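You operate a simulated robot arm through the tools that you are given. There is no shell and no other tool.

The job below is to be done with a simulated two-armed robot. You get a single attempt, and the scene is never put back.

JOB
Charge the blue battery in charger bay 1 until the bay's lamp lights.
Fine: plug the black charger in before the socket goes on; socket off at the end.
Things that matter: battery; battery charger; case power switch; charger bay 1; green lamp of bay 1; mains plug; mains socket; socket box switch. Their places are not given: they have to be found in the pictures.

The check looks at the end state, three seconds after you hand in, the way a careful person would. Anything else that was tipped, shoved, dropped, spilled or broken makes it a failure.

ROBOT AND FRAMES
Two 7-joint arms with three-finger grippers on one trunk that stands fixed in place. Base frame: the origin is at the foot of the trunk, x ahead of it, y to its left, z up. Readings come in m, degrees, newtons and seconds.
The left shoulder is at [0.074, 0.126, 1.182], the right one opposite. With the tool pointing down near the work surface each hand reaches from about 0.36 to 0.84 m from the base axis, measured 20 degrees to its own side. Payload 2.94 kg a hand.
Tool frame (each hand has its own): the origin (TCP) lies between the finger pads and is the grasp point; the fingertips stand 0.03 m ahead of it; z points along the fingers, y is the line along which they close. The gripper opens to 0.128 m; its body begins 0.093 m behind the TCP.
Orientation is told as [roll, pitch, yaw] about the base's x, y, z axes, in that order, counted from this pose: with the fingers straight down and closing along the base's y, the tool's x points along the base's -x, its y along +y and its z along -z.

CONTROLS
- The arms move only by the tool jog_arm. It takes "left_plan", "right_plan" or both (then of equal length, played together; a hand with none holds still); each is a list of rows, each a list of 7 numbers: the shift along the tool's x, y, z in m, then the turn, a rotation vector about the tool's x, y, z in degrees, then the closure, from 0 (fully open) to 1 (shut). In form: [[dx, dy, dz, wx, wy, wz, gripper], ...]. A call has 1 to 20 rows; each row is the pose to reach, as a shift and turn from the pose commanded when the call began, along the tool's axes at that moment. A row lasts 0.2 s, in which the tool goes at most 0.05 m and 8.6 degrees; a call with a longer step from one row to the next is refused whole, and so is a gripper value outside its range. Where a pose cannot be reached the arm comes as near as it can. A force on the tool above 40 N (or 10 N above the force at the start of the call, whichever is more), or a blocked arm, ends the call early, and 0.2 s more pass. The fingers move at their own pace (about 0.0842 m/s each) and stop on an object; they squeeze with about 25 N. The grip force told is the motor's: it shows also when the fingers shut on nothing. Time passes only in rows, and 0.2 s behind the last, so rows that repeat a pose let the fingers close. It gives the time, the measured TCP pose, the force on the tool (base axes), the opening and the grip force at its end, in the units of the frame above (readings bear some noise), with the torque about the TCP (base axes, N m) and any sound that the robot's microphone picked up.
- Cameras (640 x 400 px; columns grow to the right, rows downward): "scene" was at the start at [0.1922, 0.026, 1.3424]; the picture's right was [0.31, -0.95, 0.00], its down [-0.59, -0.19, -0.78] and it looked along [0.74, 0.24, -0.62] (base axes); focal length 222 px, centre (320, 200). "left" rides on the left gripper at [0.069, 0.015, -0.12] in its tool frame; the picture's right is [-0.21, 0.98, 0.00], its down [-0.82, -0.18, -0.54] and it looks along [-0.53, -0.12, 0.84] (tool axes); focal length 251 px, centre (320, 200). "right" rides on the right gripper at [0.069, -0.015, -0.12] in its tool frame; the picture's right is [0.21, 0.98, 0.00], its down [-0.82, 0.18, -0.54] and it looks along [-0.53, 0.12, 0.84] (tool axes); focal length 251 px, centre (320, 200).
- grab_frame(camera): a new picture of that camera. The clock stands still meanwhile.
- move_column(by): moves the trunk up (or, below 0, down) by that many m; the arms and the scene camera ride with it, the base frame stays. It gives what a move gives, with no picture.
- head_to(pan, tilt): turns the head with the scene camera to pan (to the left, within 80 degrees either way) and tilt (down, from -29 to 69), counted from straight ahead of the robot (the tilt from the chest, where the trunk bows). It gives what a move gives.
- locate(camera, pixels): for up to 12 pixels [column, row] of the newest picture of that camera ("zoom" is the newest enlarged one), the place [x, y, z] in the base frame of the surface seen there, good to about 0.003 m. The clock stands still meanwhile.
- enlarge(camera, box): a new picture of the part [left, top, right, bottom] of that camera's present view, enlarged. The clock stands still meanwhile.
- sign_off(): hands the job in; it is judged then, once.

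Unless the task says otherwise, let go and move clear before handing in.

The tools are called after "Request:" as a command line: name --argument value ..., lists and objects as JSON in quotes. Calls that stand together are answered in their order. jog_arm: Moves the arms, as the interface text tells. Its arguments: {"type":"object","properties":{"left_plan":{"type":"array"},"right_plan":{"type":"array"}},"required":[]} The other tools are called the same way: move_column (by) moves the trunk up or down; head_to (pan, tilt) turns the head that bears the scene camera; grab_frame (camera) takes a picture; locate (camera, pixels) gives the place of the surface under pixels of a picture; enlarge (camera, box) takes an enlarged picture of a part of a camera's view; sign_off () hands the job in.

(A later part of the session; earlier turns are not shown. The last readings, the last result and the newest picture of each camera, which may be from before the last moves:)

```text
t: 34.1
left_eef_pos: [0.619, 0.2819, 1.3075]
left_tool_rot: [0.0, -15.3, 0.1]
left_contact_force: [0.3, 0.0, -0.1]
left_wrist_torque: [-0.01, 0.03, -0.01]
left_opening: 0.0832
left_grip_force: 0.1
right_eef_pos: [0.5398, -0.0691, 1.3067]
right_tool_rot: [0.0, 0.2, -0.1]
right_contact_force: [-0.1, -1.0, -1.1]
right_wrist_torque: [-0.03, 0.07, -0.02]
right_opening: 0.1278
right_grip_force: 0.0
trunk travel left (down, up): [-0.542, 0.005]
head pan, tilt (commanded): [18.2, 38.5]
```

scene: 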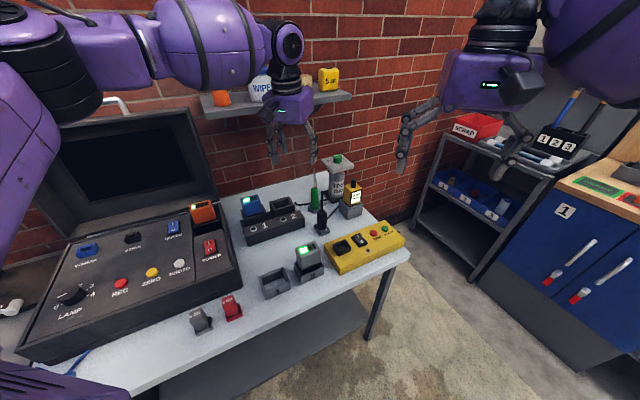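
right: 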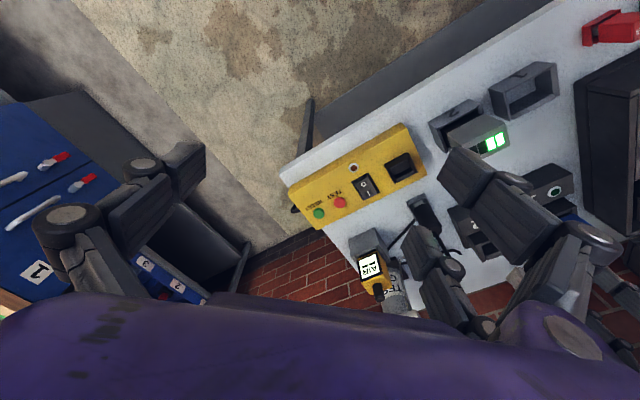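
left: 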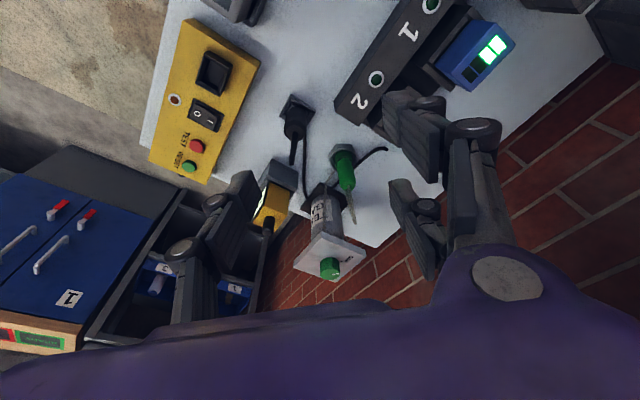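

The hand rose more than the trunk and pitched again, so the left arm is near a joint limit or an odd elbow posture. I'll look at it before doing more.

Request:
grab_frame --camera "scene"

Request:
head_to --pan 50 --tilt 20

Request:
grab_frame --camera "scene"

```text
taken
```

scene: 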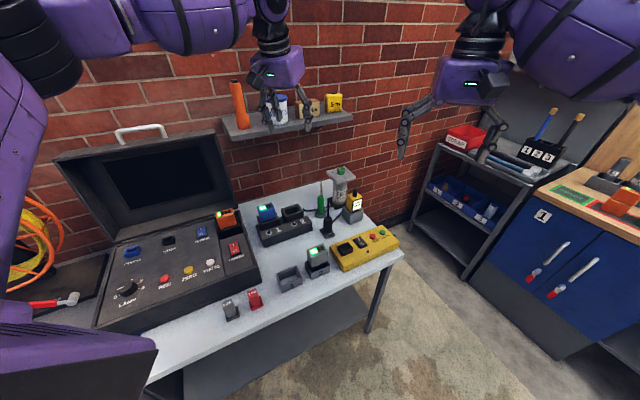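

```text
t: 35.1
left_eef_pos: [0.6159, 0.2817, 1.3096]
left_tool_rot: [0.0, -15.5, 0.2]
left_contact_force: [-0.5, -0.2, -0.4]
left_wrist_torque: [0.0, -0.01, -0.02]
left_opening: 0.0832
left_grip_force: 0.0
right_eef_pos: [0.5371, -0.0694, 1.3094]
right_tool_rot: [0.1, -0.1, 0.0]
right_contact_force: [-0.3, 0.4, 0.4]
right_wrist_torque: [-0.01, 0.0, 0.02]
right_opening: 0.1283
right_grip_force: 0.1
trunk travel left (down, up): [-0.542, 0.005]
head pan, tilt (commanded): [50.0, 20.0]
```

```text
taken
```

scene: 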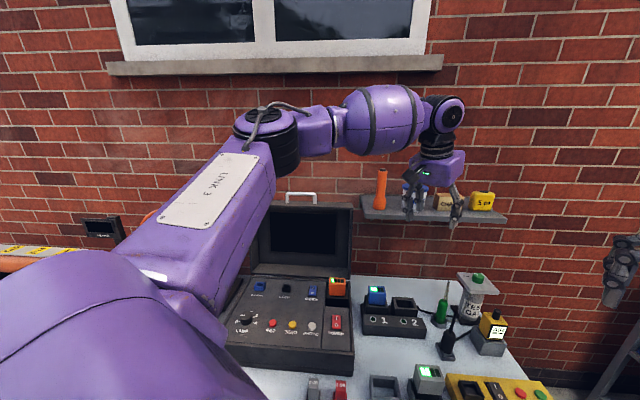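

The arm is stretched with its elbow high, which came from the excursion to bay 1. I'll draw the left hand back toward its starting area with pitch 0, so the elbow returns to a normal posture.

Request:
jog_arm --left_plan '[[0.028, 0.01, 0.003, 0, 3.1, 0, 0.35], [0.056, 0.02, 0.006, 0, 6.2, 0, 0.35], [0.084, 0.03, 0.009, 0, 9.3, 0, 0.35], [0.112, 0.04, 0.012, 0, 12.4, 0, 0.35], [0.139, 0.05, 0.014, 0, 15.4, 0, 0.35], [0.139, 0.05, 0.014, 0, 15.4, 0, 0.35]]'

Request:
grab_frame --camera "scene"

```text
t: 36.5
left_eef_pos: [0.4868, 0.3308, 1.2584]
left_tool_rot: [0.0, 0.1, 0.0]
left_contact_force: [-0.6, -0.1, 0.5]
left_wrist_torque: [0.03, 0.0, 0.0]
left_opening: 0.0831
left_grip_force: 0.0
right_eef_pos: [0.5394, -0.0718, 1.3085]
right_tool_rot: [0.1, 0.0, 0.0]
right_contact_force: [-0.2, 0.0, -0.1]
right_wrist_torque: [0.01, 0.0, 0.01]
right_opening: 0.1281
right_grip_force: 0.1
trunk travel left (down, up): [-0.542, 0.005]
head pan, tilt (commanded): [50.0, 20.0]
```

```text
taken
```

scene: 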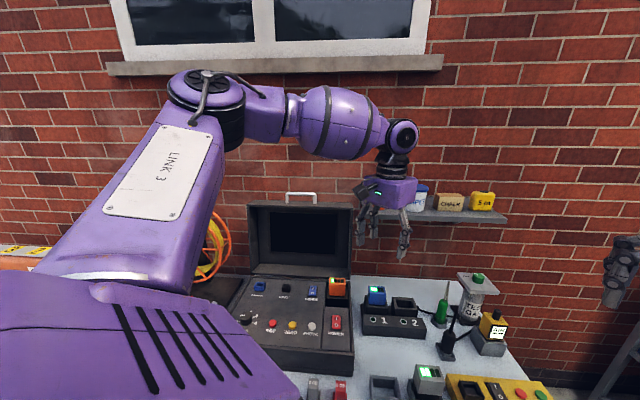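

The arm followed that exactly. With the trunk high, I'll now lower the hand to about z 1.03 here and then go out toward the plug.

Request:
jog_arm --left_plan '[[0, 0, 0.04, 0, 0, 0, 0.35], [0, 0, 0.085, 0, 0, 0, 0.35], [0, 0, 0.13, 0, 0, 0, 0.35], [0, 0, 0.175, 0, 0, 0, 0.35], [0, 0, 0.22, 0, 0, 0, 0.35], [0, 0, 0.22, 0, 0, 0, 0.35]]'

Request:
grab_frame --camera "scene"

```text
t: 37.9
left_eef_pos: [0.485, 0.3297, 1.0387]
left_tool_rot: [0.0, -0.3, -0.1]
left_contact_force: [-0.1, -0.5, -0.4]
left_wrist_torque: [0.01, -0.01, 0.02]
left_opening: 0.0834
left_grip_force: 0.1
right_eef_pos: [0.5382, -0.0704, 1.3087]
right_tool_rot: [-0.1, -0.1, 0.0]
right_contact_force: [-0.8, -0.4, -0.4]
right_wrist_torque: [0.0, -0.01, 0.0]
right_opening: 0.1278
right_grip_force: 0.0
trunk travel left (down, up): [-0.542, 0.005]
head pan, tilt (commanded): [50.0, 20.0]
```

```text
taken
```

scene: 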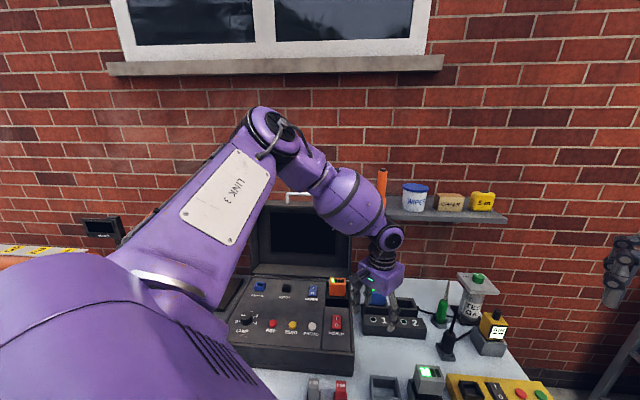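

Good posture. Now I'll extend toward the plug at constant height in steps.

Request:
jog_arm --left_plan '[[-0.035, -0.018, 0, 0, 0, 0, 0.35], [-0.07, -0.036, 0, 0, 0, 0, 0.35], [-0.105, -0.054, 0, 0, 0, 0, 0.35], [-0.14, -0.072, 0, 0, 0, 0, 0.35], [-0.175, -0.09, 0, 0, 0, 0, 0.35], [-0.21, -0.108, 0, 0, 0, 0, 0.35], [-0.21, -0.108, 0, 0, 0, 0, 0.35]]'

Request:
grab_frame --camera "scene"

Request:
grab_frame --camera "left"

```text
t: 39.5
left_eef_pos: [0.5334, 0.2967, 1.1035]
left_tool_rot: [-0.2, -0.2, 0.0]
left_contact_force: [0.5, -0.8, 0.0]
left_wrist_torque: [0.03, -0.03, -0.03]
left_opening: 0.0834
left_grip_force: 0.1
left hand out of reach, approached as far as the arm can: row 1, 2, 3, 4, 5, 6, 7
right_eef_pos: [0.5385, -0.07, 1.3077]
right_tool_rot: [-0.1, -0.1, 0.1]
right_contact_force: [0.7, 0.8, 0.3]
right_wrist_torque: [-0.02, 0.03, -0.02]
right_opening: 0.1282
right_grip_force: 0.0
trunk travel left (down, up): [-0.542, 0.005]
head pan, tilt (commanded): [50.0, 20.0]
```

```text
taken
```

scene: 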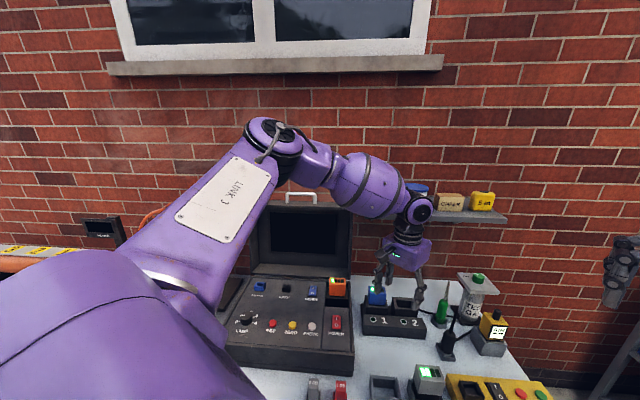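

```text
taken
```

left: 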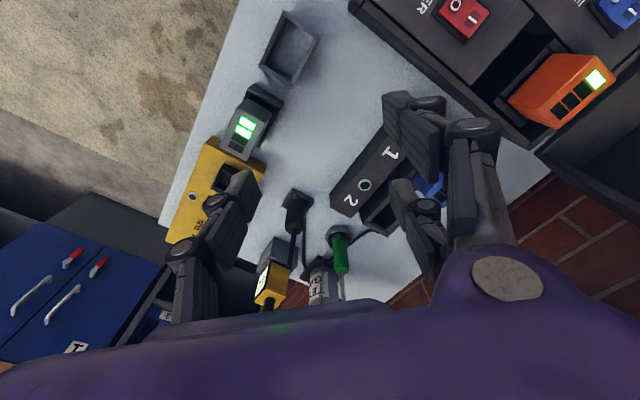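

The hand slid up instead of out, so the IK is stuck in an elbow-up branch. I'll measure the arm's elbow and wrist from this view to understand which joint is limiting.

Request:
locate --camera "scene" --pixels '[[268, 140], [290, 155], [255, 130], [225, 200], [170, 270], [320, 165], [370, 185], [418, 208], [410, 240], [140, 340], [60, 320], [405, 255]]'

Request:
head_to --pan 75 --tilt 20

Request:
grab_frame --camera "scene"

Request:
head_to --pan -60 --tilt 10

Request:
grab_frame --camera "scene"

```text
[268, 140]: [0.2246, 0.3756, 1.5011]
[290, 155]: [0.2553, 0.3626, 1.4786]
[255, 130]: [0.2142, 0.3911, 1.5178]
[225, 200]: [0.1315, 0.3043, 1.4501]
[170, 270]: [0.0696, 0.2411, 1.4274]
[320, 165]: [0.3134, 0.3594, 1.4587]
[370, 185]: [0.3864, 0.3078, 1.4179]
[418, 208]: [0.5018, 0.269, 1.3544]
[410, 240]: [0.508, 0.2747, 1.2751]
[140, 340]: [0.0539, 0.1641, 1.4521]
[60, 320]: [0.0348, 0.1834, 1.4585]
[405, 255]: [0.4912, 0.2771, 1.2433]
```

```text
t: 40.4
left_eef_pos: [0.5338, 0.2967, 1.1043]
left_tool_rot: [-0.2, -0.1, 0.0]
left_contact_force: [-0.4, -0.6, 0.2]
left_wrist_torque: [0.02, 0.0, -0.04]
left_opening: 0.0834
left_grip_force: 0.1
right_eef_pos: [0.5382, -0.0708, 1.3079]
right_tool_rot: [0.0, -0.2, 0.1]
right_contact_force: [0.3, -0.1, -0.5]
right_wrist_torque: [0.04, 0.01, 0.04]
right_opening: 0.1282
right_grip_force: 0.2
trunk travel left (down, up): [-0.542, 0.005]
head pan, tilt (commanded): [75.0, 20.0]
```

```text
taken
```

scene: 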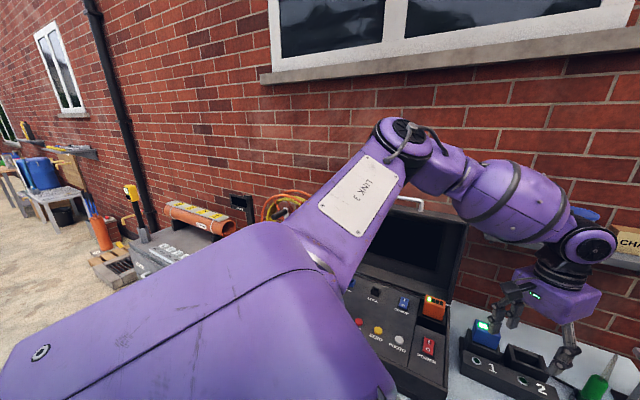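

```text
t: 42.5
left_eef_pos: [0.5333, 0.2966, 1.1041]
left_tool_rot: [-0.1, 0.0, 0.0]
left_contact_force: [0.2, 0.7, 1.4]
left_wrist_torque: [-0.01, -0.02, 0.0]
left_opening: 0.0832
left_grip_force: 0.1
right_eef_pos: [0.5382, -0.0693, 1.3083]
right_tool_rot: [0.1, -0.1, 0.0]
right_contact_force: [-0.3, 0.0, -0.7]
right_wrist_torque: [-0.01, 0.01, -0.01]
right_opening: 0.128
right_grip_force: 0.0
trunk travel left (down, up): [-0.542, 0.005]
head pan, tilt (commanded): [-60.0, 10.0]
```

```text
taken
```

scene: 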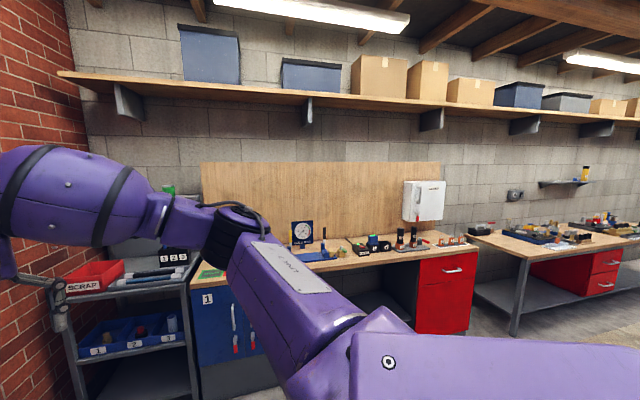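

The elbow sits high and out to the left at about (0.22, 0.38, 1.48). I'll restore the head and test small single-axis moves to see which direction is actually limited.

Request:
head_to --pan 18.2 --tilt 38.5

Request:
jog_arm --left_plan '[[-0.02, 0, 0, 0, 0, 0, 0.35], [-0.04, 0, 0, 0, 0, 0, 0.35], [-0.04, 0, 0, 0, 0, 0, 0.35]]'

Request:
jog_arm --left_plan '[[0, -0.02, 0, 0, 0, 0, 0.35], [0, -0.04, 0, 0, 0, 0, 0.35], [0, -0.04, 0, 0, 0, 0, 0.35]]'

```text
t: 44.0
left_eef_pos: [0.5329, 0.2974, 1.1041]
left_tool_rot: [-0.1, -0.2, 0.0]
left_contact_force: [-0.2, 0.0, -0.2]
left_wrist_torque: [0.05, -0.01, 0.0]
left_opening: 0.0832
left_grip_force: 0.1
right_eef_pos: [0.5385, -0.0698, 1.3073]
right_tool_rot: [0.0, -0.1, 0.0]
right_contact_force: [0.3, 0.0, -0.3]
right_wrist_torque: [0.01, 0.0, 0.02]
right_opening: 0.1282
right_grip_force: 0.1
trunk travel left (down, up): [-0.542, 0.005]
head pan, tilt (commanded): [18.2, 38.5]
```

```text
t: 44.8
left_eef_pos: [0.54, 0.3048, 1.114]
left_tool_rot: [-0.1, -0.2, 0.0]
left_contact_force: [-0.1, 0.8, -0.7]
left_wrist_torque: [0.01, 0.01, -0.01]
left_opening: 0.083
left_grip_force: 0.0
left hand out of reach, approached as far as the arm can: row 1, 2, 3
right_eef_pos: [0.5387, -0.0689, 1.3089]
right_tool_rot: [0.0, -0.2, -0.1]
right_contact_force: [-0.1, -0.3, 0.6]
right_wrist_torque: [0.01, 0.02, 0.05]
right_opening: 0.1279
right_grip_force: 0.1
trunk travel left (down, up): [-0.542, 0.005]
head pan, tilt (commanded): [18.2, 38.5]
```

```text
t: 45.6
left_eef_pos: [0.5268, 0.2703, 1.119]
left_tool_rot: [-0.1, -0.1, 0.0]
left_contact_force: [-0.7, -0.2, 1.0]
left_wrist_torque: [-0.02, 0.0, 0.03]
left_opening: 0.0832
left_grip_force: 0.0
left hand out of reach, approached as far as the arm can: row 1, 2, 3
right_eef_pos: [0.5399, -0.0698, 1.3083]
right_tool_rot: [0.1, -0.1, 0.0]
right_contact_force: [-1.1, 0.5, 0.1]
right_wrist_torque: [-0.03, 0.0, -0.07]
right_opening: 0.1278
right_grip_force: 0.2
trunk travel left (down, up): [-0.542, 0.005]
head pan, tilt (commanded): [18.2, 38.5]
```

The blocked direction is along the forearm, so a shoulder joint seems to be at its stop in this elbow posture. I'll bring the hand to the same shoulder-relative pose as at the start and compare the arm's look with the first picture.

Request:
jog_arm --left_plan '[[0.01, 0.02, -0.045, 0, 0, 0, 0.35], [0.02, 0.04, -0.09, 0, 0, 0, 0.35], [0.03, 0.06, -0.13, 0, 0, 0, 0.35], [0.04, 0.075, -0.17, 0, 0, 0, 0.35], [0.044, 0.082, -0.21, 0, 0, 0, 0.35], [0.044, 0.082, -0.234, 0, 0, 0, 0.35], [0.044, 0.082, -0.234, 0, 0, 0, 0.35]]'

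Request:
move_column --by -0.142

Request:
grab_frame --camera "scene"

```text
refused: row 1 steps farther than a row can; nothing moved
```

```text
t: 47.3
left_eef_pos: [0.5273, 0.2697, 0.9779]
left_tool_rot: [-0.1, 0.0, 0.0]
left_contact_force: [0.1, 0.1, 0.0]
left_wrist_torque: [-0.03, 0.02, 0.0]
left_opening: 0.0829
left_grip_force: 0.0
right_eef_pos: [0.5387, -0.0701, 1.1673]
right_tool_rot: [0.0, -0.1, 0.1]
right_contact_force: [-0.1, 0.3, 0.3]
right_wrist_torque: [0.0, -0.02, 0.04]
right_opening: 0.1276
right_grip_force: 0.0
trunk travel left (down, up): [-0.4, 0.147]
head pan, tilt (commanded): [18.2, 38.5]
```

```text
taken
```

scene: 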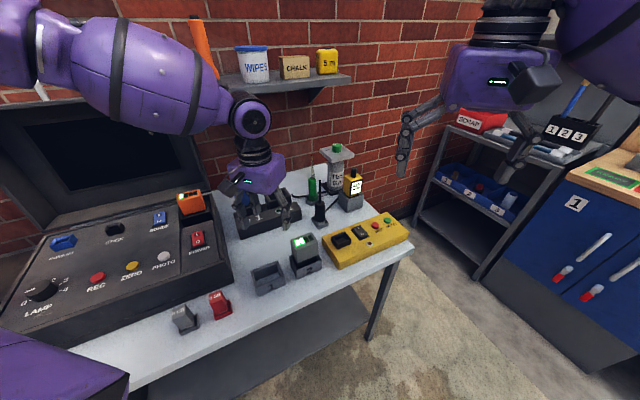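

That jog was refused for a slightly long first step, but the trunk came down cleanly and the hand rode it to (0.527, 0.270, 0.978). I'll lift the hand back to its start-pose height with shorter steps and compare.

Request:
jog_arm --left_plan '[[0.008, 0.015, -0.035, 0, 0, 0, 0.35], [0.016, 0.03, -0.07, 0, 0, 0, 0.35], [0.024, 0.045, -0.105, 0, 0, 0, 0.35], [0.032, 0.06, -0.14, 0, 0, 0, 0.35], [0.04, 0.075, -0.175, 0, 0, 0, 0.35], [0.044, 0.082, -0.21, 0, 0, 0, 0.35], [0.044, 0.082, -0.2335, 0, 0, 0, 0.35], [0.044, 0.082, -0.2335, 0, 0, 0, 0.35]]'

Request:
grab_frame --camera "scene"

Request:
head_to --pan 60 --tilt 10

Request:
grab_frame --camera "scene"

```text
t: 49.1
left_eef_pos: [0.4838, 0.3522, 1.2097]
left_tool_rot: [-0.1, 0.0, 0.0]
left_contact_force: [0.1, 0.4, -0.7]
left_wrist_torque: [-0.01, 0.0, 0.02]
left_opening: 0.0833
left_grip_force: 0.0
right_eef_pos: [0.5378, -0.0696, 1.1667]
right_tool_rot: [-0.1, -0.1, -0.1]
right_contact_force: [0.4, 0.3, -0.6]
right_wrist_torque: [-0.02, -0.01, 0.0]
right_opening: 0.128
right_grip_force: 0.2
trunk travel left (down, up): [-0.4, 0.147]
head pan, tilt (commanded): [18.2, 38.5]
```

```text
taken
```

scene: 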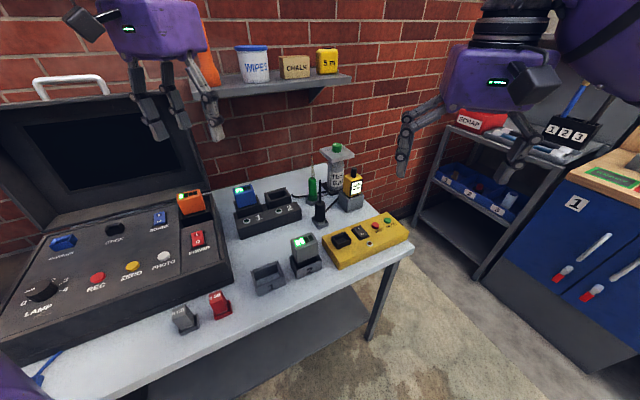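

```text
t: 50.2
left_eef_pos: [0.4827, 0.3535, 1.209]
left_tool_rot: [0.0, 0.0, 0.0]
left_contact_force: [0.2, -0.8, 0.2]
left_wrist_torque: [0.01, 0.01, 0.02]
left_opening: 0.0834
left_grip_force: 0.1
right_eef_pos: [0.5375, -0.0709, 1.1656]
right_tool_rot: [0.1, -0.2, -0.1]
right_contact_force: [0.5, 0.6, -0.3]
right_wrist_torque: [0.0, 0.01, 0.0]
right_opening: 0.1278
right_grip_force: 0.1
trunk travel left (down, up): [-0.4, 0.147]
head pan, tilt (commanded): [60.0, 10.0]
```

```text
taken
```

scene: 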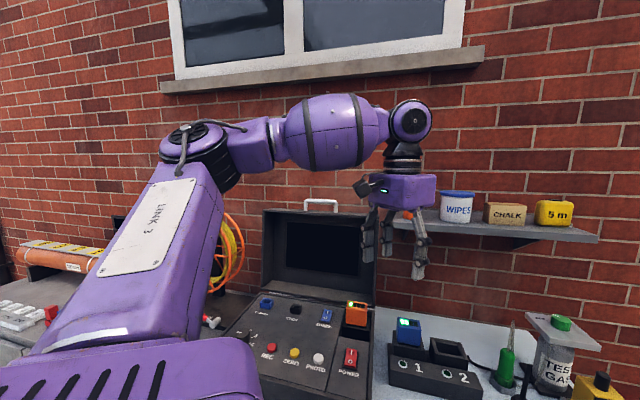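

This matches the starting posture. From here I'll try heading toward the plug at mid height with small steps to see where it stops.

Request:
jog_arm --left_plan '[[-0.03, -0.018, 0.03, 0, 0, 0, 0.35], [-0.06, -0.036, 0.06, 0, 0, 0, 0.35], [-0.09, -0.054, 0.085, 0, 0, 0, 0.35], [-0.12, -0.072, 0.1, 0, 0, 0, 0.35], [-0.15, -0.09, 0.115, 0, 0, 0, 0.35], [-0.18, -0.108, 0.13, 0, 0, 0, 0.35], [-0.18, -0.108, 0.13, 0, 0, 0, 0.35]]'

Request:
grab_frame --camera "scene"

```text
t: 51.8
left_eef_pos: [0.6475, 0.2509, 1.0741]
left_tool_rot: [0.0, -0.2, 0.0]
left_contact_force: [0.0, 0.9, 0.1]
left_wrist_torque: [-0.02, -0.02, -0.01]
left_opening: 0.0833
left_grip_force: 0.2
left hand out of reach, approached as far as the arm can: row 6, 7
right_eef_pos: [0.5378, -0.0701, 1.1668]
right_tool_rot: [0.0, -0.1, 0.0]
right_contact_force: [0.3, -0.1, 0.4]
right_wrist_torque: [0.01, -0.02, -0.01]
right_opening: 0.1279
right_grip_force: 0.1
trunk travel left (down, up): [-0.4, 0.147]
head pan, tilt (commanded): [60.0, 10.0]
```

```text
taken
```

scene: 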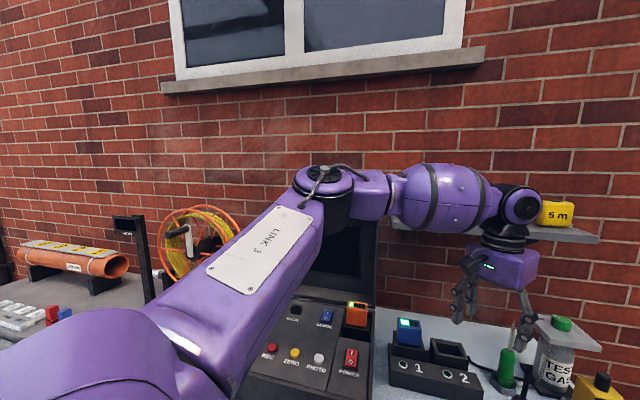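

Rows 1 to 5 were fine, then it stopped at (0.648, 0.251, 1.074). I'll measure the elbow and wrist in this stopped posture.

Request:
locate --camera "scene" --pixels '[[325, 175], [340, 195], [370, 195], [400, 200], [450, 200], [520, 207], [500, 240], [505, 265], [262, 250], [200, 320], [120, 350], [325, 215]]'

Request:
jog_arm --left_plan '[[-0.015, 0, 0, 0, 0, 0, 0.35], [-0.03, 0, 0, 0, 0, 0, 0.35]]'

Request:
jog_arm --left_plan '[[0, -0.015, 0, 0, 0, 0, 0.35], [0, -0.03, 0, 0, 0, 0, 0.35]]'

Request:
jog_arm --left_plan '[[0, 0, 0.015, 0, 0, 0, 0.35], [0, 0, 0.03, 0, 0, 0, 0.35]]'

```text
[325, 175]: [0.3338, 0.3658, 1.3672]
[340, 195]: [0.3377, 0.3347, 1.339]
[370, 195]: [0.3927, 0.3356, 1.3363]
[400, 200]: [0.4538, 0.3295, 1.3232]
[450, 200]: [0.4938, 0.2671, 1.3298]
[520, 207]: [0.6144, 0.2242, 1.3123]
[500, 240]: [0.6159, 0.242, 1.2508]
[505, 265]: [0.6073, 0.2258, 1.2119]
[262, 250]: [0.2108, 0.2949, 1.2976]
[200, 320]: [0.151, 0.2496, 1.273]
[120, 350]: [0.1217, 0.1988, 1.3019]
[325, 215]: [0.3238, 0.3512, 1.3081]
```

```text
t: 52.4
left_eef_pos: [0.6547, 0.256, 1.0742]
left_tool_rot: [-0.1, -0.2, 0.1]
left_contact_force: [-0.5, 0.3, -0.4]
left_wrist_torque: [0.03, 0.01, -0.02]
left_opening: 0.0833
left_grip_force: 0.0
left hand out of reach, approached as far as the arm can: row 1, 2
right_eef_pos: [0.5372, -0.0705, 1.1667]
right_tool_rot: [-0.1, -0.1, 0.0]
right_contact_force: [0.9, -0.4, 0.8]
right_wrist_torque: [0.04, -0.02, -0.03]
right_opening: 0.1283
right_grip_force: 0.1
trunk travel left (down, up): [-0.4, 0.147]
head pan, tilt (commanded): [60.0, 10.0]
```

```text
t: 53.0
left_eef_pos: [0.6546, 0.2555, 1.0744]
left_tool_rot: [-0.2, 0.0, 0.1]
left_contact_force: [-0.5, 0.0, -0.2]
left_wrist_torque: [-0.01, -0.01, 0.0]
left_opening: 0.0833
left_grip_force: 0.1
left hand out of reach, approached as far as the arm can: row 1, 2
right_eef_pos: [0.5386, -0.0703, 1.1665]
right_tool_rot: [0.0, -0.1, 0.0]
right_contact_force: [0.7, 0.0, -0.6]
right_wrist_torque: [-0.02, 0.04, 0.01]
right_opening: 0.1282
right_grip_force: 0.0
trunk travel left (down, up): [-0.4, 0.147]
head pan, tilt (commanded): [60.0, 10.0]
```

```text
t: 53.6
left_eef_pos: [0.656, 0.2572, 1.0436]
left_tool_rot: [0.0, -0.1, 0.1]
left_contact_force: [0.1, 0.0, -0.8]
left_wrist_torque: [0.0, 0.01, -0.01]
left_opening: 0.0833
left_grip_force: 0.1
right_eef_pos: [0.5393, -0.0698, 1.1666]
right_tool_rot: [0.0, -0.1, 0.0]
right_contact_force: [0.1, 0.3, 0.5]
right_wrist_torque: [-0.01, -0.01, 0.03]
right_opening: 0.1279
right_grip_force: 0.1
trunk travel left (down, up): [-0.4, 0.147]
head pan, tilt (commanded): [60.0, 10.0]
```

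Going down works without complaint, so the limit up here is the wrist bend. I'll step down to z of about 1.01 and extend gradually from there.

Request:
jog_arm --left_plan '[[0, 0, 0.015, 0, 0, 0, 0.35], [0, 0, 0.03, 0, 0, 0, 0.35], [-0.01, -0.007, 0.03, 0, 0, 0, 0.35], [-0.02, -0.014, 0.03, 0, 0, 0, 0.35], [-0.03, -0.021, 0.03, 0, 0, 0, 0.35], [-0.03, -0.021, 0.03, 0, 0, 0, 0.35]]'

```text
t: 55.0
left_eef_pos: [0.6546, 0.2561, 1.0162]
left_tool_rot: [-0.2, -0.1, 0.0]
left_contact_force: [0.3, -0.3, 0.1]
left_wrist_torque: [-0.01, -0.01, 0.0]
left_opening: 0.0832
left_grip_force: 0.0
left hand out of reach, approached as far as the arm can: row 3, 4, 5, 6
right_eef_pos: [0.5385, -0.0695, 1.166]
right_tool_rot: [-0.1, -0.1, 0.1]
right_contact_force: [0.0, 0.0, 0.0]
right_wrist_torque: [0.0, 0.02, 0.01]
right_opening: 0.1279
right_grip_force: 0.0
trunk travel left (down, up): [-0.4, 0.147]
head pan, tilt (commanded): [60.0, 10.0]
```

The outward direction stays blocked at (0.655, 0.256) regardless of height. Tilting the hand so the fingers point forward-right keeps the wrist back and also takes the palm away from the plug's stem. I'll turn to yaw -30° and tilt 30°, first rising a little for clearance.

Request:
jog_arm --left_plan '[[0, 0, -0.02, 0, 0, 7.5, 0.35], [0, 0, -0.04, 0, 0, 15, 0.35], [0, 0, -0.04, 0, 0, 22.5, 0.35], [0, 0, -0.04, 0, 0, 30, 0.35], [0, 0, -0.04, 0, 0, 30, 0.35]]'

Request:
jog_arm --left_plan '[[0, 0, 0, 0, -7.5, 0, 0.35], [0, 0, 0, 0, -15, 0, 0.35], [0, 0, 0, 0, -22.5, 0, 0.35], [0, 0, 0, 0, -30, 0, 0.35], [0, 0, 0, 0, -30, 0, 0.35]]'

Request:
head_to --pan 18.2 --tilt 38.5

Request:
grab_frame --camera "scene"

Request:
grab_frame --camera "left"

```text
t: 56.2
left_eef_pos: [0.6554, 0.2582, 1.0564]
left_tool_rot: [0.0, -0.1, -30.0]
left_contact_force: [0.2, 0.1, -0.2]
left_wrist_torque: [0.01, 0.01, -0.02]
left_opening: 0.0835
left_grip_force: 0.2
right_eef_pos: [0.5379, -0.0691, 1.166]
right_tool_rot: [0.0, -0.2, 0.0]
right_contact_force: [-0.1, -0.3, -0.4]
right_wrist_torque: [0.02, 0.0, 0.01]
right_opening: 0.128
right_grip_force: 0.1
trunk travel left (down, up): [-0.4, 0.147]
head pan, tilt (commanded): [60.0, 10.0]
```

```text
t: 57.4
left_eef_pos: [0.6562, 0.2581, 1.0557]
left_tool_rot: [0.1, -30.1, -30.0]
left_contact_force: [-0.5, 0.3, 0.1]
left_wrist_torque: [-0.01, 0.01, 0.0]
left_opening: 0.0829
left_grip_force: 0.1
right_eef_pos: [0.5385, -0.0705, 1.1656]
right_tool_rot: [0.0, 0.0, -0.1]
right_contact_force: [0.3, 0.6, -0.3]
right_wrist_torque: [0.02, 0.04, 0.03]
right_opening: 0.128
right_grip_force: 0.0
trunk travel left (down, up): [-0.4, 0.147]
head pan, tilt (commanded): [60.0, 10.0]
```

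```text
t: 58.5
left_eef_pos: [0.6539, 0.2577, 1.0559]
left_tool_rot: [0.0, -30.1, -30.0]
left_contact_force: [0.5, 0.1, 0.0]
left_wrist_torque: [0.0, -0.01, -0.02]
left_opening: 0.0831
left_grip_force: 0.1
right_eef_pos: [0.538, -0.07, 1.1655]
right_tool_rot: [0.1, 0.0, -0.1]
right_contact_force: [-0.4, 0.5, -0.1]
right_wrist_torque: [0.01, -0.01, -0.01]
right_opening: 0.1279
right_grip_force: 0.1
trunk travel left (down, up): [-0.4, 0.147]
head pan, tilt (commanded): [18.2, 38.5]
```

```text
taken
```

scene: 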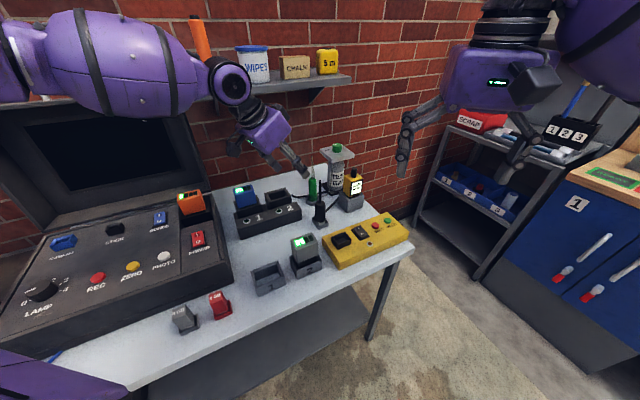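

```text
taken
```

left: 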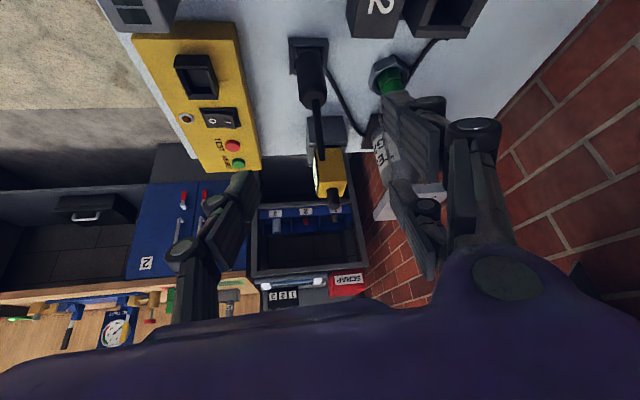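

The tilted posture works exactly (rot [0,-30,-30]). Now I'll move over the plug, keeping the fingertips above the stem's top at 0.965.

Request:
jog_arm --left_plan '[[-0.02, -0.0015, 0.0134, 0, 0, 0, 0.4], [-0.04, -0.003, 0.0267, 0, 0, 0, 0.45], [-0.06, -0.0044, 0.04, 0, 0, 0, 0.45], [-0.0806, -0.0059, 0.0534, 0, 0, 0, 0.45], [-0.0806, -0.0059, 0.0534, 0, 0, 0, 0.45]]'

Request:
grab_frame --camera "scene"

Request:
grab_frame --camera "left"

```text
t: 59.7
left_eef_pos: [0.7351, 0.2035, 1.0504]
left_tool_rot: [0.0, -30.0, -29.9]
left_contact_force: [0.7, 0.1, -0.9]
left_wrist_torque: [-0.03, 0.0, 0.01]
left_opening: 0.0703
left_grip_force: 0.0
right_eef_pos: [0.5374, -0.068, 1.1655]
right_tool_rot: [0.0, -0.1, 0.1]
right_contact_force: [0.4, -0.2, -0.3]
right_wrist_torque: [0.0, -0.06, -0.04]
right_opening: 0.128
right_grip_force: 0.0
trunk travel left (down, up): [-0.4, 0.147]
head pan, tilt (commanded): [18.2, 38.5]
```

```text
taken
```

scene: 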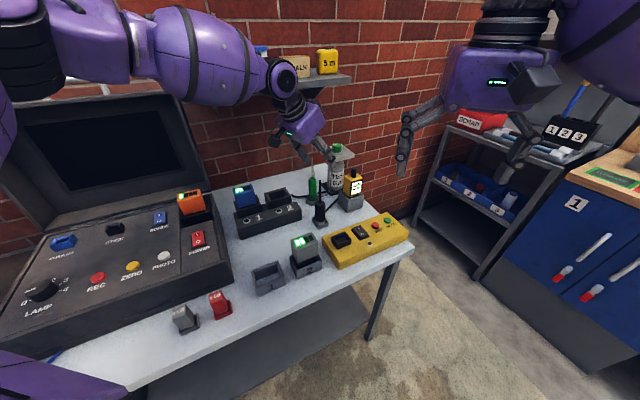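

```text
taken
```

left: 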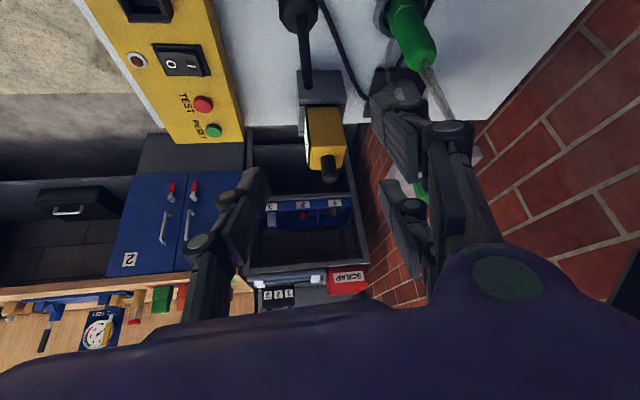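

The stem's top shows at left pixel (307,88), exactly where I predict it (307,86), so the hand is well centred over the plug. I'll lower vertically in two stages.

Request:
jog_arm --left_plan '[[0.0175, 0, 0.0303, 0, 0, 0, 0.45], [0.035, 0, 0.0606, 0, 0, 0, 0.45], [0.0525, 0, 0.0909, 0, 0, 0, 0.45], [0.065, 0, 0.1126, 0, 0, 0, 0.45], [0.065, 0, 0.1126, 0, 0, 0, 0.45]]'

Request:
enlarge --camera "scene" --box '[280, 130, 380, 230]'

Request:
grab_frame --camera "left"

```text
t: 60.9
left_eef_pos: [0.7346, 0.2038, 0.921]
left_tool_rot: [0.0, -30.2, -29.9]
left_contact_force: [0.7, -0.5, 0.7]
left_wrist_torque: [-0.02, 0.0, 0.0]
left_opening: 0.0705
left_grip_force: 0.1
right_eef_pos: [0.538, -0.0707, 1.1666]
right_tool_rot: [-0.1, -0.1, -0.1]
right_contact_force: [-1.1, 0.5, -0.9]
right_wrist_torque: [0.02, -0.02, 0.02]
right_opening: 0.1282
right_grip_force: 0.1
trunk travel left (down, up): [-0.4, 0.147]
head pan, tilt (commanded): [18.2, 38.5]
```

```text
4.00 times, centred on (330, 180) of scene
```

zoom: 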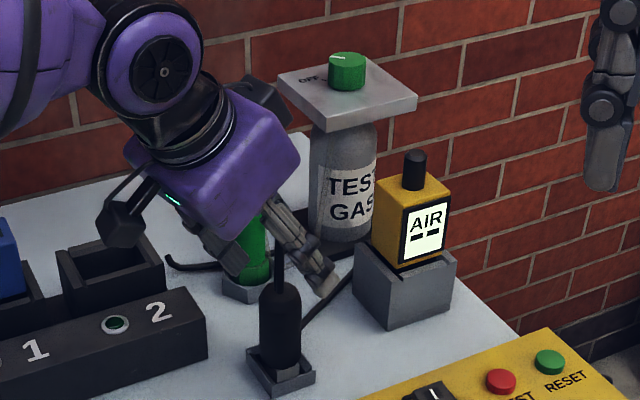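

```text
taken
```

left: 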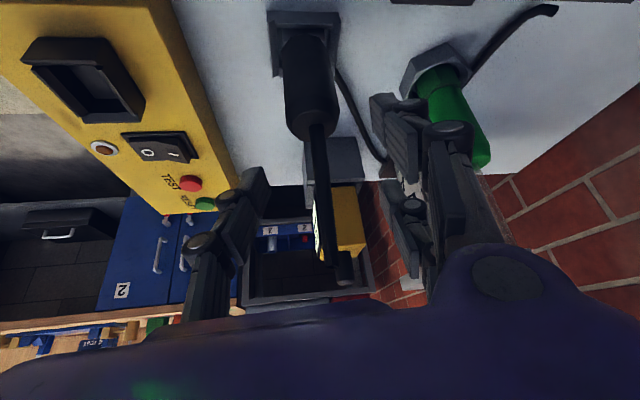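

The stem is straddled by the fingers. Before going lower I'll check the distance between the paired fingers and the green tool.

Request:
locate --camera "zoom" --pixels '[[225, 250], [235, 268], [256, 230], [256, 265], [245, 240], [310, 260], [326, 290], [280, 262], [280, 330], [290, 225], [125, 225], [265, 275]]'

Request:
locate --camera "left" --pixels '[[378, 100], [395, 130], [410, 165], [425, 100], [445, 95], [470, 130], [390, 185], [405, 215], [412, 105], [480, 160], [245, 180], [255, 190]]'

```text
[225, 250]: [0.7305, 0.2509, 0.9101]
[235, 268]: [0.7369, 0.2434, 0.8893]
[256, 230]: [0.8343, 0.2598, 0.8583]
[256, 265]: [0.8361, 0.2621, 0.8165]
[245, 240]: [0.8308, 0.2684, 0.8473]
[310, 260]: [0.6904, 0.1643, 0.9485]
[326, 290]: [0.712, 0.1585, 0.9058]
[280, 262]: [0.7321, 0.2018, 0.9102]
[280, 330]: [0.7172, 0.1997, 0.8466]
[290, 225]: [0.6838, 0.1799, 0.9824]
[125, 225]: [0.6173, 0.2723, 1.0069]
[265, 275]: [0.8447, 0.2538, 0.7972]
```

```text
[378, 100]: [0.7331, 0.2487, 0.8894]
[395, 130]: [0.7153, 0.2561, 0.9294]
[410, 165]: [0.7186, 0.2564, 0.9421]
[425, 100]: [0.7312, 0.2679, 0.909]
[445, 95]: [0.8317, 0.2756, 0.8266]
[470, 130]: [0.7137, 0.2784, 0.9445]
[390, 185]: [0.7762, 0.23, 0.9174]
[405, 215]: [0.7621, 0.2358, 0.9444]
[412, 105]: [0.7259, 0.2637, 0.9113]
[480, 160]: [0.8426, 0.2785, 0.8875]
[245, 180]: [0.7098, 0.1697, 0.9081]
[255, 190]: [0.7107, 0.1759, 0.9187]
```

The nearest finger is about 6 cm from the green tool, so I'll continue down to the grasp height of z 0.864.

Request:
jog_arm --left_plan '[[0.0125, 0, 0.0217, 0, 0, 0, 0.45], [0.0225, 0, 0.039, 0, 0, 0, 0.45], [0.0285, 0, 0.0494, 0, 0, 0, 0.45], [0.0285, 0, 0.0494, 0, 0, 0, 0.45]]'

Request:
enlarge --camera "scene" --box '[290, 150, 360, 230]'

Request:
grab_frame --camera "left"

```text
t: 61.9
left_eef_pos: [0.7175, 0.2143, 0.8742]
left_tool_rot: [0.0, -30.1, -30.0]
left_contact_force: [0.6, -0.8, -0.3]
left_wrist_torque: [0.0, -0.04, 0.03]
left_opening: 0.0706
left_grip_force: 0.0
left hand out of reach, approached as far as the arm can: row 1, 2, 3, 4
right_eef_pos: [0.5383, -0.0697, 1.1659]
right_tool_rot: [0.0, -0.1, 0.0]
right_contact_force: [0.2, -1.1, -1.1]
right_wrist_torque: [-0.01, 0.0, -0.02]
right_opening: 0.1282
right_grip_force: 0.0
trunk travel left (down, up): [-0.4, 0.147]
head pan, tilt (commanded): [18.2, 38.5]
```

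```text
5.00 times, centred on (325, 190) of scene
```

zoom: 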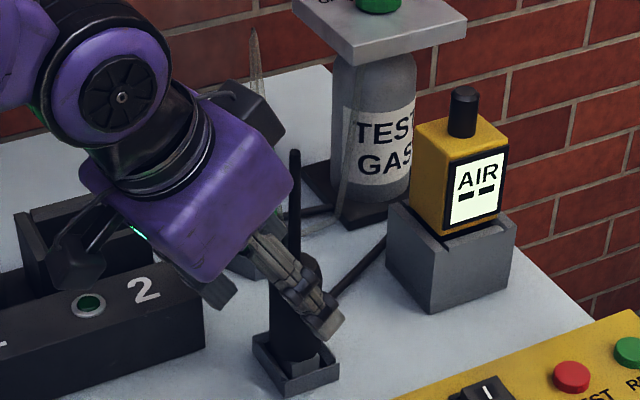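

```text
taken
```

left: 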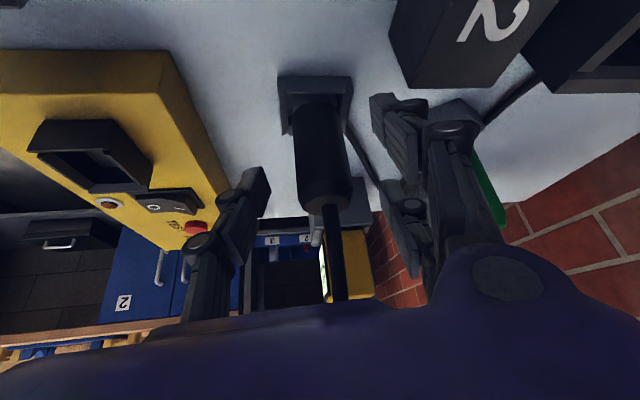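

The arm falls 2 cm short at that depth, the same effect as at bay 1. I'll go back up to the reachable pose over the plug and then lower with the trunk column instead.

Request:
jog_arm --left_plan '[[-0.0137, 0.0002, -0.01, 0, 0, 0, 0.45], [-0.0275, 0.0003, -0.02, 0, 0, 0, 0.45], [-0.0412, 0.0005, -0.0302, 0, 0, 0, 0.45], [-0.0412, 0.0005, -0.0302, 0, 0, 0, 0.45]]'

Request:
move_column --by -0.03

```text
t: 62.9
left_eef_pos: [0.7356, 0.2061, 0.9199]
left_tool_rot: [0.0, -30.1, -30.0]
left_contact_force: [0.5, 0.3, 0.2]
left_wrist_torque: [0.0, -0.02, 0.02]
left_opening: 0.0707
left_grip_force: 0.1
right_eef_pos: [0.5377, -0.0702, 1.1669]
right_tool_rot: [0.0, -0.1, 0.0]
right_contact_force: [-0.3, 0.6, 0.5]
right_wrist_torque: [0.02, 0.03, -0.01]
right_opening: 0.128
right_grip_force: 0.1
trunk travel left (down, up): [-0.4, 0.147]
head pan, tilt (commanded): [18.2, 38.5]
```

```text
t: 63.6
left_eef_pos: [0.7362, 0.2044, 0.8913]
left_tool_rot: [0.0, -30.1, -30.0]
left_contact_force: [-0.1, -0.1, 0.2]
left_wrist_torque: [0.02, 0.01, -0.04]
left_opening: 0.0703
left_grip_force: 0.1
right_eef_pos: [0.5382, -0.0699, 1.1368]
right_tool_rot: [0.1, 0.0, -0.1]
right_contact_force: [0.2, -0.4, 0.0]
right_wrist_torque: [-0.01, 0.01, 0.02]
right_opening: 0.1282
right_grip_force: 0.0
trunk travel left (down, up): [-0.37, 0.177]
head pan, tilt (commanded): [18.2, 38.5]
```

The column lowers it cleanly. I'll take it down the remaining 2.7 cm and look.

Request:
move_column --by -0.027

Request:
enlarge --camera "scene" --box '[290, 130, 370, 220]'

Request:
grab_frame --camera "left"

```text
t: 64.4
left_eef_pos: [0.7352, 0.2042, 0.8639]
left_tool_rot: [0.1, -30.2, -30.0]
left_contact_force: [-0.1, 0.3, 0.1]
left_wrist_torque: [0.01, 0.02, 0.0]
left_opening: 0.0705
left_grip_force: 0.1
right_eef_pos: [0.5381, -0.0695, 1.1082]
right_tool_rot: [0.0, -0.1, 0.0]
right_contact_force: [0.2, 0.1, 0.6]
right_wrist_torque: [0.01, 0.0, 0.01]
right_opening: 0.128
right_grip_force: 0.1
trunk travel left (down, up): [-0.343, 0.204]
head pan, tilt (commanded): [18.2, 38.5]
```

```text
4.44 times, centred on (330, 175) of scene
```

zoom: 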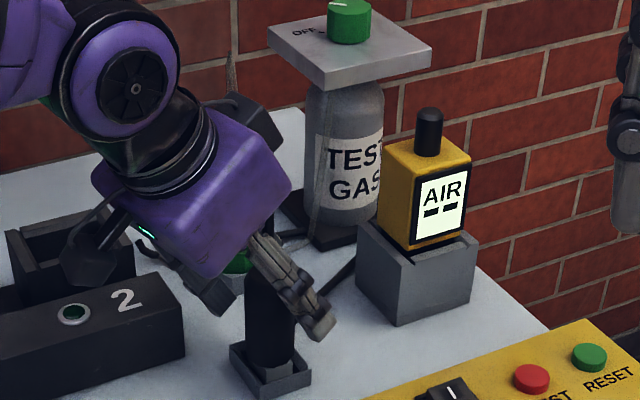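

```text
taken
```

left: 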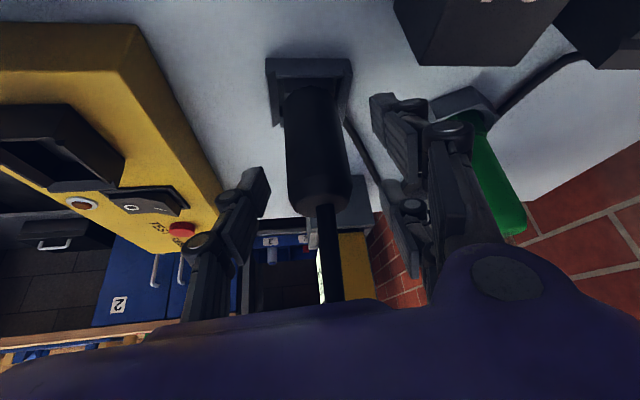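

The plug body sits between the fingers at left pixel (315,150) with no contact anywhere. I'll close the gripper on it.

Request:
jog_arm --left_plan '[[0, 0, 0, 0, 0, 0, 0.65], [0, 0, 0, 0, 0, 0, 0.85], [0, 0, 0, 0, 0, 0, 1], [0, 0, 0, 0, 0, 0, 1], [0, 0, 0, 0, 0, 0, 1]]'

Request:
grab_frame --camera "left"

Request:
enlarge --camera "scene" --box '[290, 130, 370, 220]'

```text
t: 65.6
left_eef_pos: [0.7362, 0.2047, 0.8626]
left_tool_rot: [0.0, -30.0, -30.0]
left_contact_force: [1.1, 0.6, 0.1]
left_wrist_torque: [0.04, -0.01, 0.03]
left_opening: 0.0333
left_grip_force: 24.9
right_eef_pos: [0.538, -0.0697, 1.1098]
right_tool_rot: [0.0, 0.0, 0.0]
right_contact_force: [-0.7, -0.5, 0.1]
right_wrist_torque: [0.0, -0.01, 0.0]
right_opening: 0.1278
right_grip_force: 0.0
trunk travel left (down, up): [-0.343, 0.204]
head pan, tilt (commanded): [18.2, 38.5]
```

```text
taken
```

left: 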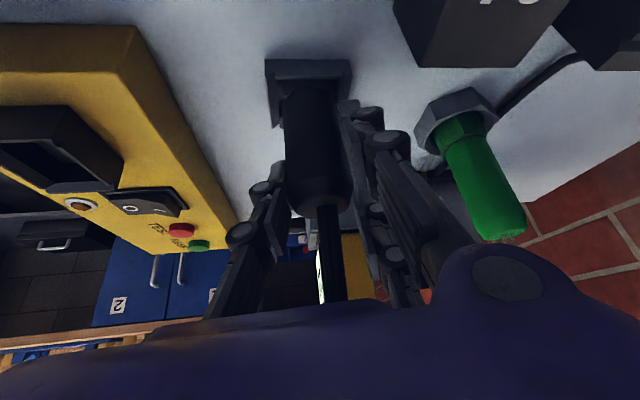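

```text
4.44 times, centred on (330, 175) of scene
```

zoom: 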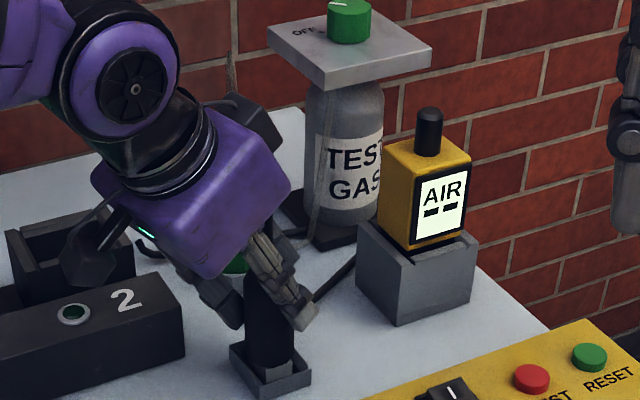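

The plug is held with 25 N at 33 mm opening. I'll lift it straight up with the column, a small step first.

Request:
move_column --by 0.02

Request:
move_column --by 0.03

Request:
enlarge --camera "scene" --box '[280, 140, 370, 230]'

Request:
grab_frame --camera "left"

```text
t: 66.2
left_eef_pos: [0.737, 0.2056, 0.8822]
left_tool_rot: [0.0, -30.0, -29.9]
left_contact_force: [1.4, -0.4, -0.7]
left_wrist_torque: [0.03, 0.03, -0.01]
left_opening: 0.0336
left_grip_force: 24.9
right_eef_pos: [0.5398, -0.0692, 1.1297]
right_tool_rot: [0.1, 0.0, 0.0]
right_contact_force: [0.6, 0.9, -0.6]
right_wrist_torque: [0.0, 0.02, 0.0]
right_opening: 0.1281
right_grip_force: 0.0
trunk travel left (down, up): [-0.363, 0.184]
head pan, tilt (commanded): [18.2, 38.5]
```

```text
t: 67.0
left_eef_pos: [0.7363, 0.206, 0.9115]
left_tool_rot: [0.0, -29.9, -29.9]
left_contact_force: [-0.1, -0.5, -1.0]
left_wrist_torque: [-0.01, 0.02, 0.0]
left_opening: 0.0334
left_grip_force: 25.5
right_eef_pos: [0.539, -0.0694, 1.1593]
right_tool_rot: [0.0, -0.1, -0.1]
right_contact_force: [-0.3, 0.6, 0.4]
right_wrist_torque: [0.01, 0.02, 0.0]
right_opening: 0.1279
right_grip_force: 0.0
trunk travel left (down, up): [-0.393, 0.154]
head pan, tilt (commanded): [18.2, 38.5]
```

```text
4.44 times, centred on (325, 185) of scene
```

zoom: 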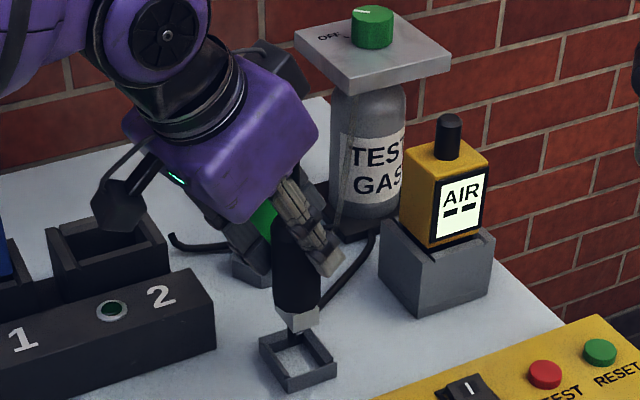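

```text
taken
```

left: 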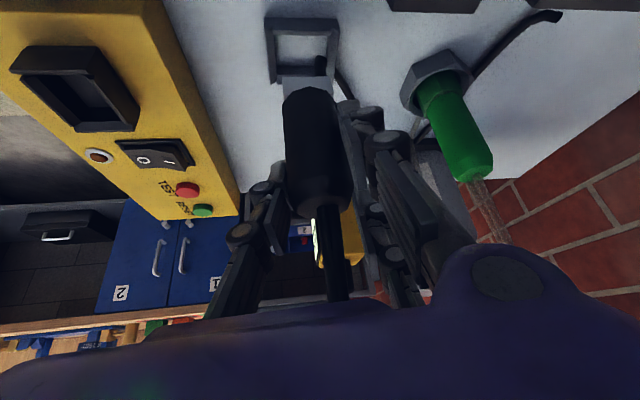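

The plug is out: it has a light grey square foot at the bottom (zoom (305,318)). I'll lift another 4 cm so the foot clears the socket rim, then measure the socket and foot precisely.

Request:
move_column --by 0.04

Request:
enlarge --camera "scene" --box '[310, 180, 400, 260]'

Request:
locate --camera "zoom" --pixels '[[62, 140], [75, 95], [95, 110], [65, 120]]'

Request:
enlarge --camera "left" --box '[0, 0, 240, 150]'

```text
t: 67.8
left_eef_pos: [0.7411, 0.2052, 0.9846]
left_tool_rot: [1.7, -32.4, -30.7]
left_contact_force: [0.8, 0.1, -1.6]
left_wrist_torque: [-0.03, 0.01, -0.01]
left_opening: 0.0335
left_grip_force: 25.2
right_eef_pos: [0.5402, -0.0698, 1.1984]
right_tool_rot: [0.0, 0.0, 0.0]
right_contact_force: [-0.3, -0.3, -0.5]
right_wrist_torque: [-0.02, 0.04, 0.01]
right_opening: 0.1275
right_grip_force: 0.1
trunk travel left (down, up): [-0.433, 0.114]
head pan, tilt (commanded): [18.2, 38.5]
```

```text
5.00 times, centred on (355, 220) of scene
```

zoom: 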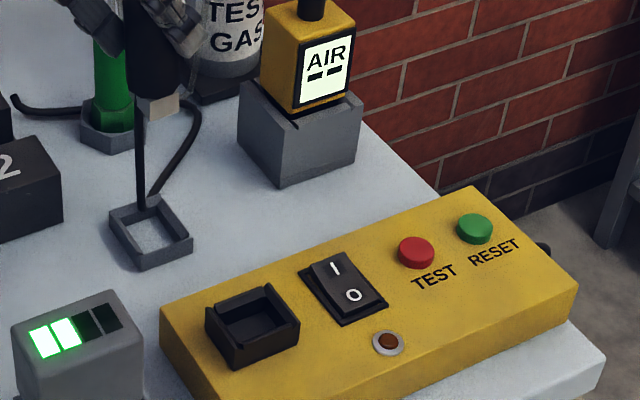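

```text
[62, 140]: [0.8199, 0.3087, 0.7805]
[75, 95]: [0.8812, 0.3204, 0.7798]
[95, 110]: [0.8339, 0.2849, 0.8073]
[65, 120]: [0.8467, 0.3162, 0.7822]
```

```text
2.67 times, centred on (120, 75) of left
```

zoom: 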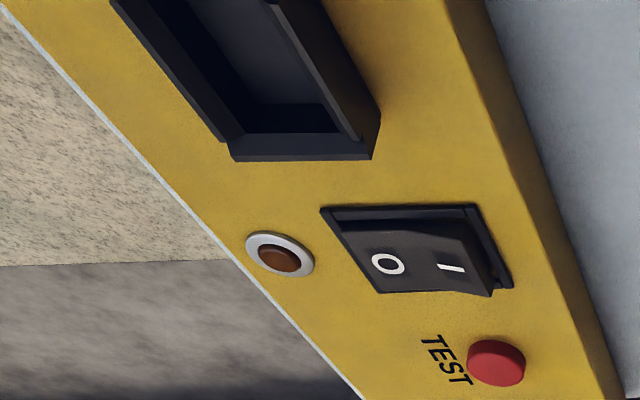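

Raising the trunk again over-lifted the left hand and tipped it slightly (rot now [1.7,-32.4,-30.7]), so raising straightens the trunk and costs reach while lowering gains it. The cable trails with slack. I'll lower the trunk and do the lifting with the arm.

Request:
move_column --by -0.04

Request:
jog_arm --left_plan '[[-0.01, 0, -0.0173, 0, 0, 0, 1], [-0.02, 0, -0.0346, 0, 0, 0, 1], [-0.02, 0, -0.0346, 0, 0, 0, 1]]'

```text
t: 68.7
left_eef_pos: [0.7396, 0.2053, 0.9473]
left_tool_rot: [1.6, -32.6, -30.8]
left_contact_force: [-0.7, -0.4, -0.6]
left_wrist_torque: [0.01, -0.02, 0.01]
left_opening: 0.0336
left_grip_force: 25.0
right_eef_pos: [0.5382, -0.0691, 1.1612]
right_tool_rot: [-0.1, 0.0, 0.0]
right_contact_force: [0.3, 0.3, 0.2]
right_wrist_torque: [0.02, -0.06, -0.03]
right_opening: 0.1281
right_grip_force: 0.0
trunk travel left (down, up): [-0.393, 0.154]
head pan, tilt (commanded): [18.2, 38.5]
```

```text
t: 69.5
left_eef_pos: [0.738, 0.206, 0.986]
left_tool_rot: [1.6, -32.5, -30.8]
left_contact_force: [0.5, 0.3, -1.1]
left_wrist_torque: [0.0, 0.0, -0.01]
left_opening: 0.0333
left_grip_force: 25.5
right_eef_pos: [0.5393, -0.0691, 1.1603]
right_tool_rot: [-0.1, 0.0, 0.1]
right_contact_force: [0.3, 0.1, -0.5]
right_wrist_torque: [-0.01, -0.01, -0.04]
right_opening: 0.1279
right_grip_force: 0.0
trunk travel left (down, up): [-0.393, 0.154]
head pan, tilt (commanded): [18.2, 38.5]
```

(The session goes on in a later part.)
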